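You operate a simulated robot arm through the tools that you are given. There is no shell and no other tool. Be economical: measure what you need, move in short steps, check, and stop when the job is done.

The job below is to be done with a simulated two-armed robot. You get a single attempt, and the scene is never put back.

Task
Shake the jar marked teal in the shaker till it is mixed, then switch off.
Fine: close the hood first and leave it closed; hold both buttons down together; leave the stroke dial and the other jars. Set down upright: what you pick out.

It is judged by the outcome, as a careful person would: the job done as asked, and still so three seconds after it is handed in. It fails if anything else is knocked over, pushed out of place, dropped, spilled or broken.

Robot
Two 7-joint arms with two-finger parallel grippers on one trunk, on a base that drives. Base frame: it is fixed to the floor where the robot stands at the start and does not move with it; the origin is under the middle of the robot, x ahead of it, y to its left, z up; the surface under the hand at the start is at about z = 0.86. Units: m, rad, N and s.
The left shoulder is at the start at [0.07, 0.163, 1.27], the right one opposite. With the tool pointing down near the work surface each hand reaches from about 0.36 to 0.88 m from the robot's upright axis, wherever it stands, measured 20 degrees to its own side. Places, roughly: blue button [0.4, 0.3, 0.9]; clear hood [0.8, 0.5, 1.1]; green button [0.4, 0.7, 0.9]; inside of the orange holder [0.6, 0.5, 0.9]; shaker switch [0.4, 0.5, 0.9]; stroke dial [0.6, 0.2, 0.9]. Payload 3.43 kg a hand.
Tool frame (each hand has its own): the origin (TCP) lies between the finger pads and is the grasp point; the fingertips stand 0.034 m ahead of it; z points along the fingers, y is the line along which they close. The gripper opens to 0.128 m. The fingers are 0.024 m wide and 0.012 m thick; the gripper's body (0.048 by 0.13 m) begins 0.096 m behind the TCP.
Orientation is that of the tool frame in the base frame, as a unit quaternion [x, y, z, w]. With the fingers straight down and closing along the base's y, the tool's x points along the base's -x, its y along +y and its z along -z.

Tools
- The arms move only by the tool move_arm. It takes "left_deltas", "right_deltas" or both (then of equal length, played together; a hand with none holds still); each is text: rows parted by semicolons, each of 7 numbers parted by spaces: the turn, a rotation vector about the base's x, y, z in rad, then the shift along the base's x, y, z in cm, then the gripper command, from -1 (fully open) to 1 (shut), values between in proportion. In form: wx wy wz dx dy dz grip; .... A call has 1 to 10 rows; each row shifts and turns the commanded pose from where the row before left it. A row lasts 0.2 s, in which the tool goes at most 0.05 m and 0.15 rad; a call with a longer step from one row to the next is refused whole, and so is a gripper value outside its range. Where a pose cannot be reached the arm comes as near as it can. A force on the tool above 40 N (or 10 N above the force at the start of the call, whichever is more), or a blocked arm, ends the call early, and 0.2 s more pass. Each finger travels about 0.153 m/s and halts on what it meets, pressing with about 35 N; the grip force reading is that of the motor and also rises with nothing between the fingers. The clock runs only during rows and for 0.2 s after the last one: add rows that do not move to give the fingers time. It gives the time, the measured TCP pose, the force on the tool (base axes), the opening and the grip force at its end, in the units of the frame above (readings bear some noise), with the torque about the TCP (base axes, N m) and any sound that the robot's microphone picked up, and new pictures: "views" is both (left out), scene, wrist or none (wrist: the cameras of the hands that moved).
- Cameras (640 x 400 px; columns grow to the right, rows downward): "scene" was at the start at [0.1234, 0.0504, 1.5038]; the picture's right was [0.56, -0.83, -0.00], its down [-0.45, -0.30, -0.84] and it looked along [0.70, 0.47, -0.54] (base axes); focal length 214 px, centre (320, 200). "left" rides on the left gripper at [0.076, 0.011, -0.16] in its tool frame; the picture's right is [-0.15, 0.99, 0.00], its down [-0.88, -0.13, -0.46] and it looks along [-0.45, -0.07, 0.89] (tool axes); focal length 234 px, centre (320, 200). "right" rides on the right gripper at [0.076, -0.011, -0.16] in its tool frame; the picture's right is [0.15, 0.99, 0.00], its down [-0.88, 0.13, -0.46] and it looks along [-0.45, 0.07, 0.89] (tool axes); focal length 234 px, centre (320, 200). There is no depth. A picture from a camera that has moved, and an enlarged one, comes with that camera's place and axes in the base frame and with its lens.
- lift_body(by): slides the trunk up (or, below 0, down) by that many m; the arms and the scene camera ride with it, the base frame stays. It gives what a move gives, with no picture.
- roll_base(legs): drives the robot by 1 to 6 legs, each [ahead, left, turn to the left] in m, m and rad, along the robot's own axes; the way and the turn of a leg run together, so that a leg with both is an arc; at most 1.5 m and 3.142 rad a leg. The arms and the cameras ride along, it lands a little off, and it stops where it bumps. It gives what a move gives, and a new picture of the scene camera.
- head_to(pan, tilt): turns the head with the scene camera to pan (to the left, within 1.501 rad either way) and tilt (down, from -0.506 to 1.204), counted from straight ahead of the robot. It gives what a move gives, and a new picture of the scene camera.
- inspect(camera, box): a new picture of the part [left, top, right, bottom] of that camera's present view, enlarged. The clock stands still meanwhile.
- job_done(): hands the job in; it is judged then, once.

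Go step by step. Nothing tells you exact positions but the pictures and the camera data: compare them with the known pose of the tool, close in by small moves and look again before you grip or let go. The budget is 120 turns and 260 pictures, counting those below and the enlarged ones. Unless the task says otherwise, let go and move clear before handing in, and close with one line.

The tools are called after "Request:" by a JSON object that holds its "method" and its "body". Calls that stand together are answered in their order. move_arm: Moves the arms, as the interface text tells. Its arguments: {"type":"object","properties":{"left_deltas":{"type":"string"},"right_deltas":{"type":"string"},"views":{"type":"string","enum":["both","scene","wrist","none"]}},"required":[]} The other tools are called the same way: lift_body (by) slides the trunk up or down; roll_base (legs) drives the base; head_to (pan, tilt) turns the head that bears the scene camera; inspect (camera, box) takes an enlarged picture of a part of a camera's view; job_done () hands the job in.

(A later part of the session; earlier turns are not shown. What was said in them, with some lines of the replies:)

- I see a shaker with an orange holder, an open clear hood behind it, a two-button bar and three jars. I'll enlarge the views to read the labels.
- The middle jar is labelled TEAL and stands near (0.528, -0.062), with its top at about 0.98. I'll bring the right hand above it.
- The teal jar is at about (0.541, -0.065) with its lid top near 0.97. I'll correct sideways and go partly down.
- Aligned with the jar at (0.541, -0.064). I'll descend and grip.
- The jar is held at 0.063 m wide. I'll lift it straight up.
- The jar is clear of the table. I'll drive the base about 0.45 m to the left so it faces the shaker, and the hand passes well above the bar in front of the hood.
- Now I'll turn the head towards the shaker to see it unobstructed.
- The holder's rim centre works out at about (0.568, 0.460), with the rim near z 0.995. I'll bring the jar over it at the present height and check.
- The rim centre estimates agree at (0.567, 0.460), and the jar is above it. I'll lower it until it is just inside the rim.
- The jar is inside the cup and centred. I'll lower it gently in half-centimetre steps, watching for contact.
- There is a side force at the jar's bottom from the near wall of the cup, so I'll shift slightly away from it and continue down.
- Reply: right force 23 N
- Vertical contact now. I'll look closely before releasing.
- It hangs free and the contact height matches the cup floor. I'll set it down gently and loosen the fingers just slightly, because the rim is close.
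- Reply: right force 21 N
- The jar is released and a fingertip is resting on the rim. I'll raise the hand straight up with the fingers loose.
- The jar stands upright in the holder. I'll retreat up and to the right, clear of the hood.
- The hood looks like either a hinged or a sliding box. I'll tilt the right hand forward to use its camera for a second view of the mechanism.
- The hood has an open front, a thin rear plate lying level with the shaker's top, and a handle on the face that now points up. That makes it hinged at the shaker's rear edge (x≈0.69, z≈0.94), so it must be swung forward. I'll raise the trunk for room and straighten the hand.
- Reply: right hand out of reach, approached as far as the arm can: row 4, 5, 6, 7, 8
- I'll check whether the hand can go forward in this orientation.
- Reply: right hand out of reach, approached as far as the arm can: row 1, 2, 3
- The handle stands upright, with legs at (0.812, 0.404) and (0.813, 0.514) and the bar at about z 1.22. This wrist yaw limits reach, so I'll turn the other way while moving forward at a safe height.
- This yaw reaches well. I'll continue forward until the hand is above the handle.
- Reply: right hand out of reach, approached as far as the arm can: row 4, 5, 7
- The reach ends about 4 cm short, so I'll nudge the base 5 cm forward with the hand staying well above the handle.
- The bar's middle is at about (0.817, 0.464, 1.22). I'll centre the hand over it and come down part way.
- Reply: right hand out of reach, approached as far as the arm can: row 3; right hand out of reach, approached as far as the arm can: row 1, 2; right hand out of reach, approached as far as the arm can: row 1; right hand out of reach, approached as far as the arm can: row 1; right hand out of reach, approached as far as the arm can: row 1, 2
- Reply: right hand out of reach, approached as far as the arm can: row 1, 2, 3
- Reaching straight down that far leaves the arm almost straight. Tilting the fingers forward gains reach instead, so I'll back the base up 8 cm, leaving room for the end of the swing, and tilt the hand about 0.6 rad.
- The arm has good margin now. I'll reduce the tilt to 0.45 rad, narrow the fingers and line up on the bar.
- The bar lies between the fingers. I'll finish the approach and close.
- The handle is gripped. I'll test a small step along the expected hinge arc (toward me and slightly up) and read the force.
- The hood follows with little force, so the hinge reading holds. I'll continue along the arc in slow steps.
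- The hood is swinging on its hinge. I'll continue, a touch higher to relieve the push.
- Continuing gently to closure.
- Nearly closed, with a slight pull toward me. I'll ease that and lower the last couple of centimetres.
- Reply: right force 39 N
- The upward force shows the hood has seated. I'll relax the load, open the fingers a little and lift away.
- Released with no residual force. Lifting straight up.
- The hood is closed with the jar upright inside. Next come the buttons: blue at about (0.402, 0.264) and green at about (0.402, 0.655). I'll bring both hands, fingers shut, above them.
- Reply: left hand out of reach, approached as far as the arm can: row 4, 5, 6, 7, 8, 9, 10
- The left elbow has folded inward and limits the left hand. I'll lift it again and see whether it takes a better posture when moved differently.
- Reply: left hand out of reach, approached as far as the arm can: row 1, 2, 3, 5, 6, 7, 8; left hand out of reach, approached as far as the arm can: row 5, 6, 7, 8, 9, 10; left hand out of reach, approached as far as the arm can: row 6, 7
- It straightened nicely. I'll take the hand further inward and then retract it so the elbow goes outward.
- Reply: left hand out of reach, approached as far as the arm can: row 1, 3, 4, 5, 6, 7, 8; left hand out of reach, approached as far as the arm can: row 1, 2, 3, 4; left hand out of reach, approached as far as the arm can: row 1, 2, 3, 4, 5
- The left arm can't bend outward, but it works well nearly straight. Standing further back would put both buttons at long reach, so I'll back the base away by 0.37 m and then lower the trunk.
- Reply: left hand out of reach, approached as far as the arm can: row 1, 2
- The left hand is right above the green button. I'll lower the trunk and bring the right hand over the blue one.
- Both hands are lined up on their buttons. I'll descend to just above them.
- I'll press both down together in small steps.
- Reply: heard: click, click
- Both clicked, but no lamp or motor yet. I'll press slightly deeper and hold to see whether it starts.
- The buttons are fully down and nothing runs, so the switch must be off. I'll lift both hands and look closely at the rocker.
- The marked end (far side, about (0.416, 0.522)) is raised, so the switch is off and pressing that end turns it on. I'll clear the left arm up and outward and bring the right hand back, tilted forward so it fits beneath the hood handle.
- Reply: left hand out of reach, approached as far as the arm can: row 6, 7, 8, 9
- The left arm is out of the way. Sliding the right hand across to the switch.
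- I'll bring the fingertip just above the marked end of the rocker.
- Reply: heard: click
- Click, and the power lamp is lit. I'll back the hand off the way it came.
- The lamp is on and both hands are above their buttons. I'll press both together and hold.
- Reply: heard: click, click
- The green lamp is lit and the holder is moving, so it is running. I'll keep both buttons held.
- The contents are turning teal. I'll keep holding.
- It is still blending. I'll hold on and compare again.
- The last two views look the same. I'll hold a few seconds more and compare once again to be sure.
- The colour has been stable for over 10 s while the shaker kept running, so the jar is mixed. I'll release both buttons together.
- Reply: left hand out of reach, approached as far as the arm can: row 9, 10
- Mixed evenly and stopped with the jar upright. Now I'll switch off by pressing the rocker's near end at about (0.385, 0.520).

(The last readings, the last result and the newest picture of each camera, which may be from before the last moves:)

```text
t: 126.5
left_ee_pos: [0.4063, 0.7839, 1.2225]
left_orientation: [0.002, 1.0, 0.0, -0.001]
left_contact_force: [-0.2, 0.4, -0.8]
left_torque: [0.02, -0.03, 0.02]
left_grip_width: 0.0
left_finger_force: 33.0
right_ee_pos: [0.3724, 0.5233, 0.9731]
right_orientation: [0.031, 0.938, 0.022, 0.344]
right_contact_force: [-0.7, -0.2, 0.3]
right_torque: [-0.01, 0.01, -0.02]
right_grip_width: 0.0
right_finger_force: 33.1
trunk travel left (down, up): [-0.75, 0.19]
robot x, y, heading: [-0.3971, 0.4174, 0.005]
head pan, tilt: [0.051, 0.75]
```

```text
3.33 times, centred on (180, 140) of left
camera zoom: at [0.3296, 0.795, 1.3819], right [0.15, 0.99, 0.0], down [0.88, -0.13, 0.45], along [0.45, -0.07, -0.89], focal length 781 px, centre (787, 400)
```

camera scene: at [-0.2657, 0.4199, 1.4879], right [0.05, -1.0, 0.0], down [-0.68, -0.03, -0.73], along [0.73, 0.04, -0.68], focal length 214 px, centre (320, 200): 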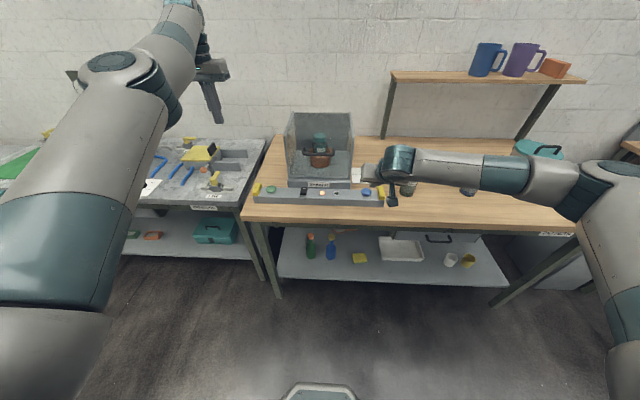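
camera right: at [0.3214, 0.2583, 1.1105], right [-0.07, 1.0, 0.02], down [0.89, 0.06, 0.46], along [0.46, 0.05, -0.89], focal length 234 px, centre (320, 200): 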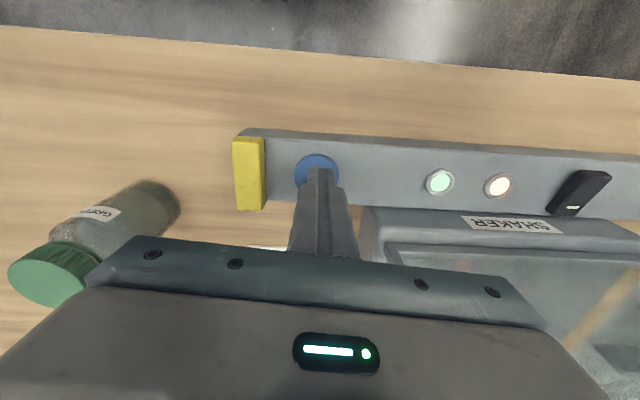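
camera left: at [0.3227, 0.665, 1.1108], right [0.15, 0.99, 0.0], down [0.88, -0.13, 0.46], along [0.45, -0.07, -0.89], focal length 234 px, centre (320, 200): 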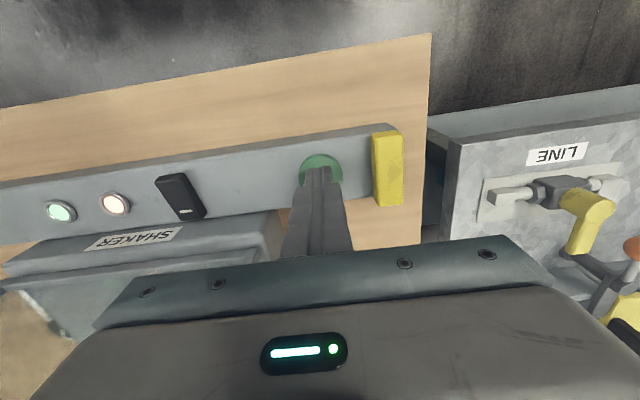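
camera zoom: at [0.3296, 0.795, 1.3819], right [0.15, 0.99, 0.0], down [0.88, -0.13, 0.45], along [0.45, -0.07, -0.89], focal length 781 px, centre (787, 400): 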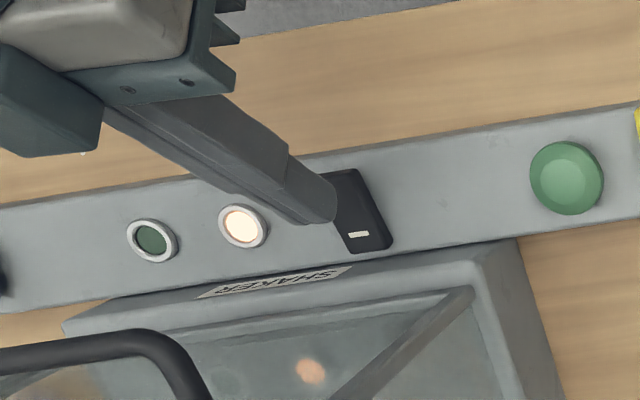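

Request:
{"method": "move_arm", "body": {"right_deltas": "0 0 0 0.5 -0.3 -1 1; 0 0 0 0 0 -0.8 1; 0 0 0 0 0 -0.5 1; 0 0 0 0 0 -0.4 1; 0 0 0 0 0 -0.3 1; 0 0 0 0 0 0 1", "views": "none"}}

Request:
{"method": "inspect", "body": {"camera": "right", "box": [220, 60, 420, 260]}}

```text
t: 127.9
left_ee_pos: [0.4058, 0.7829, 1.2234]
left_orientation: [0.002, 1.0, 0.001, 0.0]
left_contact_force: [-1.1, -0.9, 1.2]
left_torque: [-0.01, 0.0, 0.02]
left_grip_width: 0.0
left_finger_force: 33.2
right_ee_pos: [0.3775, 0.5192, 0.9469]
right_orientation: [0.032, 0.938, 0.022, 0.344]
right_contact_force: [-1.2, 0.2, 12.6]
right_torque: [0.03, -0.12, -0.17]
right_grip_width: 0.0
right_finger_force: 33.4
trunk travel left (down, up): [-0.75, 0.19]
robot x, y, heading: [-0.3966, 0.4179, -0.002]
head pan, tilt: [0.051, 0.75]
heard: click
```

```text
2.00 times, centred on (320, 160) of right
camera zoom: at [0.2145, 0.5122, 1.0185], right [-0.07, 1.0, -0.03], down [0.38, 0.06, 0.92], along [0.92, 0.05, -0.38], focal length 468 px, centre (320, 280)
```

zoom: 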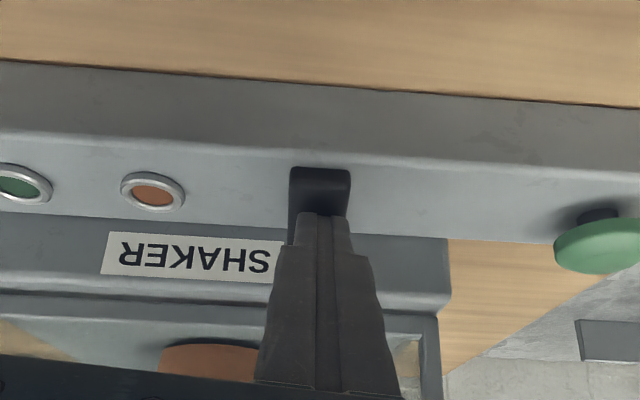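

Click, and the lamp is out, so the shaker is off. I'll withdraw the hand and take a final look.

Request:
{"method": "move_arm", "body": {"right_deltas": "0 0 0 0 0 2 1; 0 0 0 -1 0 2 1; 0 0 0 -3 0 1.5 1; 0 0 0 -4 -1 1 1; 0 0 0 -4 -2 0 1; 0 0 0 -2 -4 0 1; 0 0 0 0 -4 0 1; 0 0 0 0 -4 0 1; 0 0 0 0 -4 0 1; 0 0 0 0 0 0 1", "views": "scene"}}

Request:
{"method": "inspect", "body": {"camera": "scene", "box": [240, 100, 420, 220]}}

```text
t: 130.1
left_ee_pos: [0.4076, 0.7852, 1.2219]
left_orientation: [0.002, 1.0, 0.0, -0.001]
left_contact_force: [-0.3, -0.4, -0.3]
left_torque: [-0.04, -0.03, 0.03]
left_grip_width: 0.0
left_finger_force: 33.2
right_ee_pos: [0.2366, 0.3293, 1.0082]
right_orientation: [0.03, 0.938, 0.022, 0.343]
right_contact_force: [-0.2, 0.7, -0.3]
right_torque: [0.02, -0.02, -0.01]
right_grip_width: 0.0
right_finger_force: 32.7
trunk travel left (down, up): [-0.75, 0.19]
robot x, y, heading: [-0.4005, 0.4208, -0.001]
head pan, tilt: [0.051, 0.75]
camera scene: at [-0.2653, 0.4246, 1.4879], right [0.05, -1.0, 0.0], down [-0.68, -0.03, -0.73], along [0.73, 0.03, -0.68], focal length 214 px, centre (320, 200)
```

scene: 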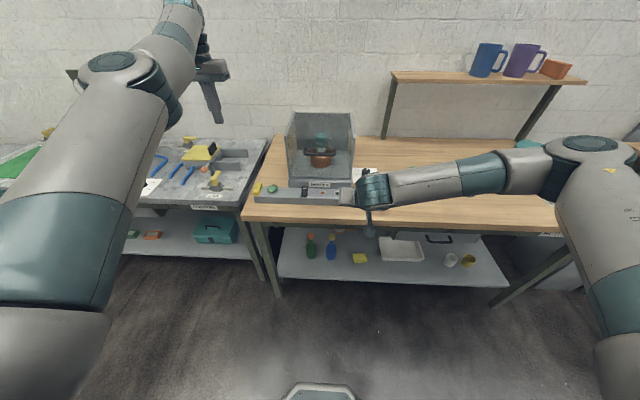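

```text
3.33 times, centred on (330, 160) of scene
camera zoom: at [-0.2653, 0.4246, 1.4879], right [0.05, -1.0, 0.0], down [-0.68, -0.03, -0.73], along [0.73, 0.03, -0.68], focal length 715 px, centre (287, 333)
```

zoom: 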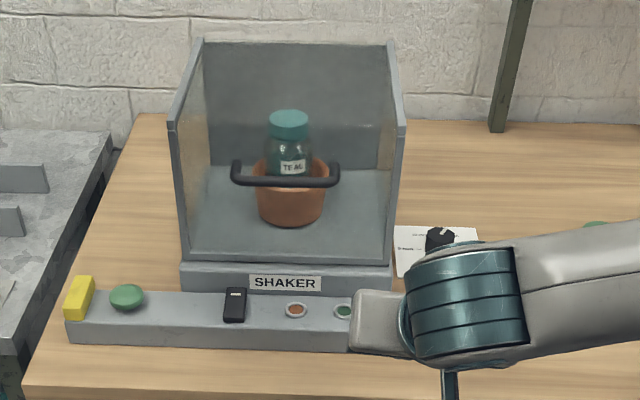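

The lamps are off, the hood is closed, the teal jar stands upright and mixed in its holder, and both hands are clear. Handing in.

Request:
{"method": "job_done", "body": {}}

```text
The job is handed in.
```

The teal jar was shaken under the closed hood, with both buttons held, until its colour stopped changing. The shaker is now switched off, with the hood closed and the jar upright in its holder.
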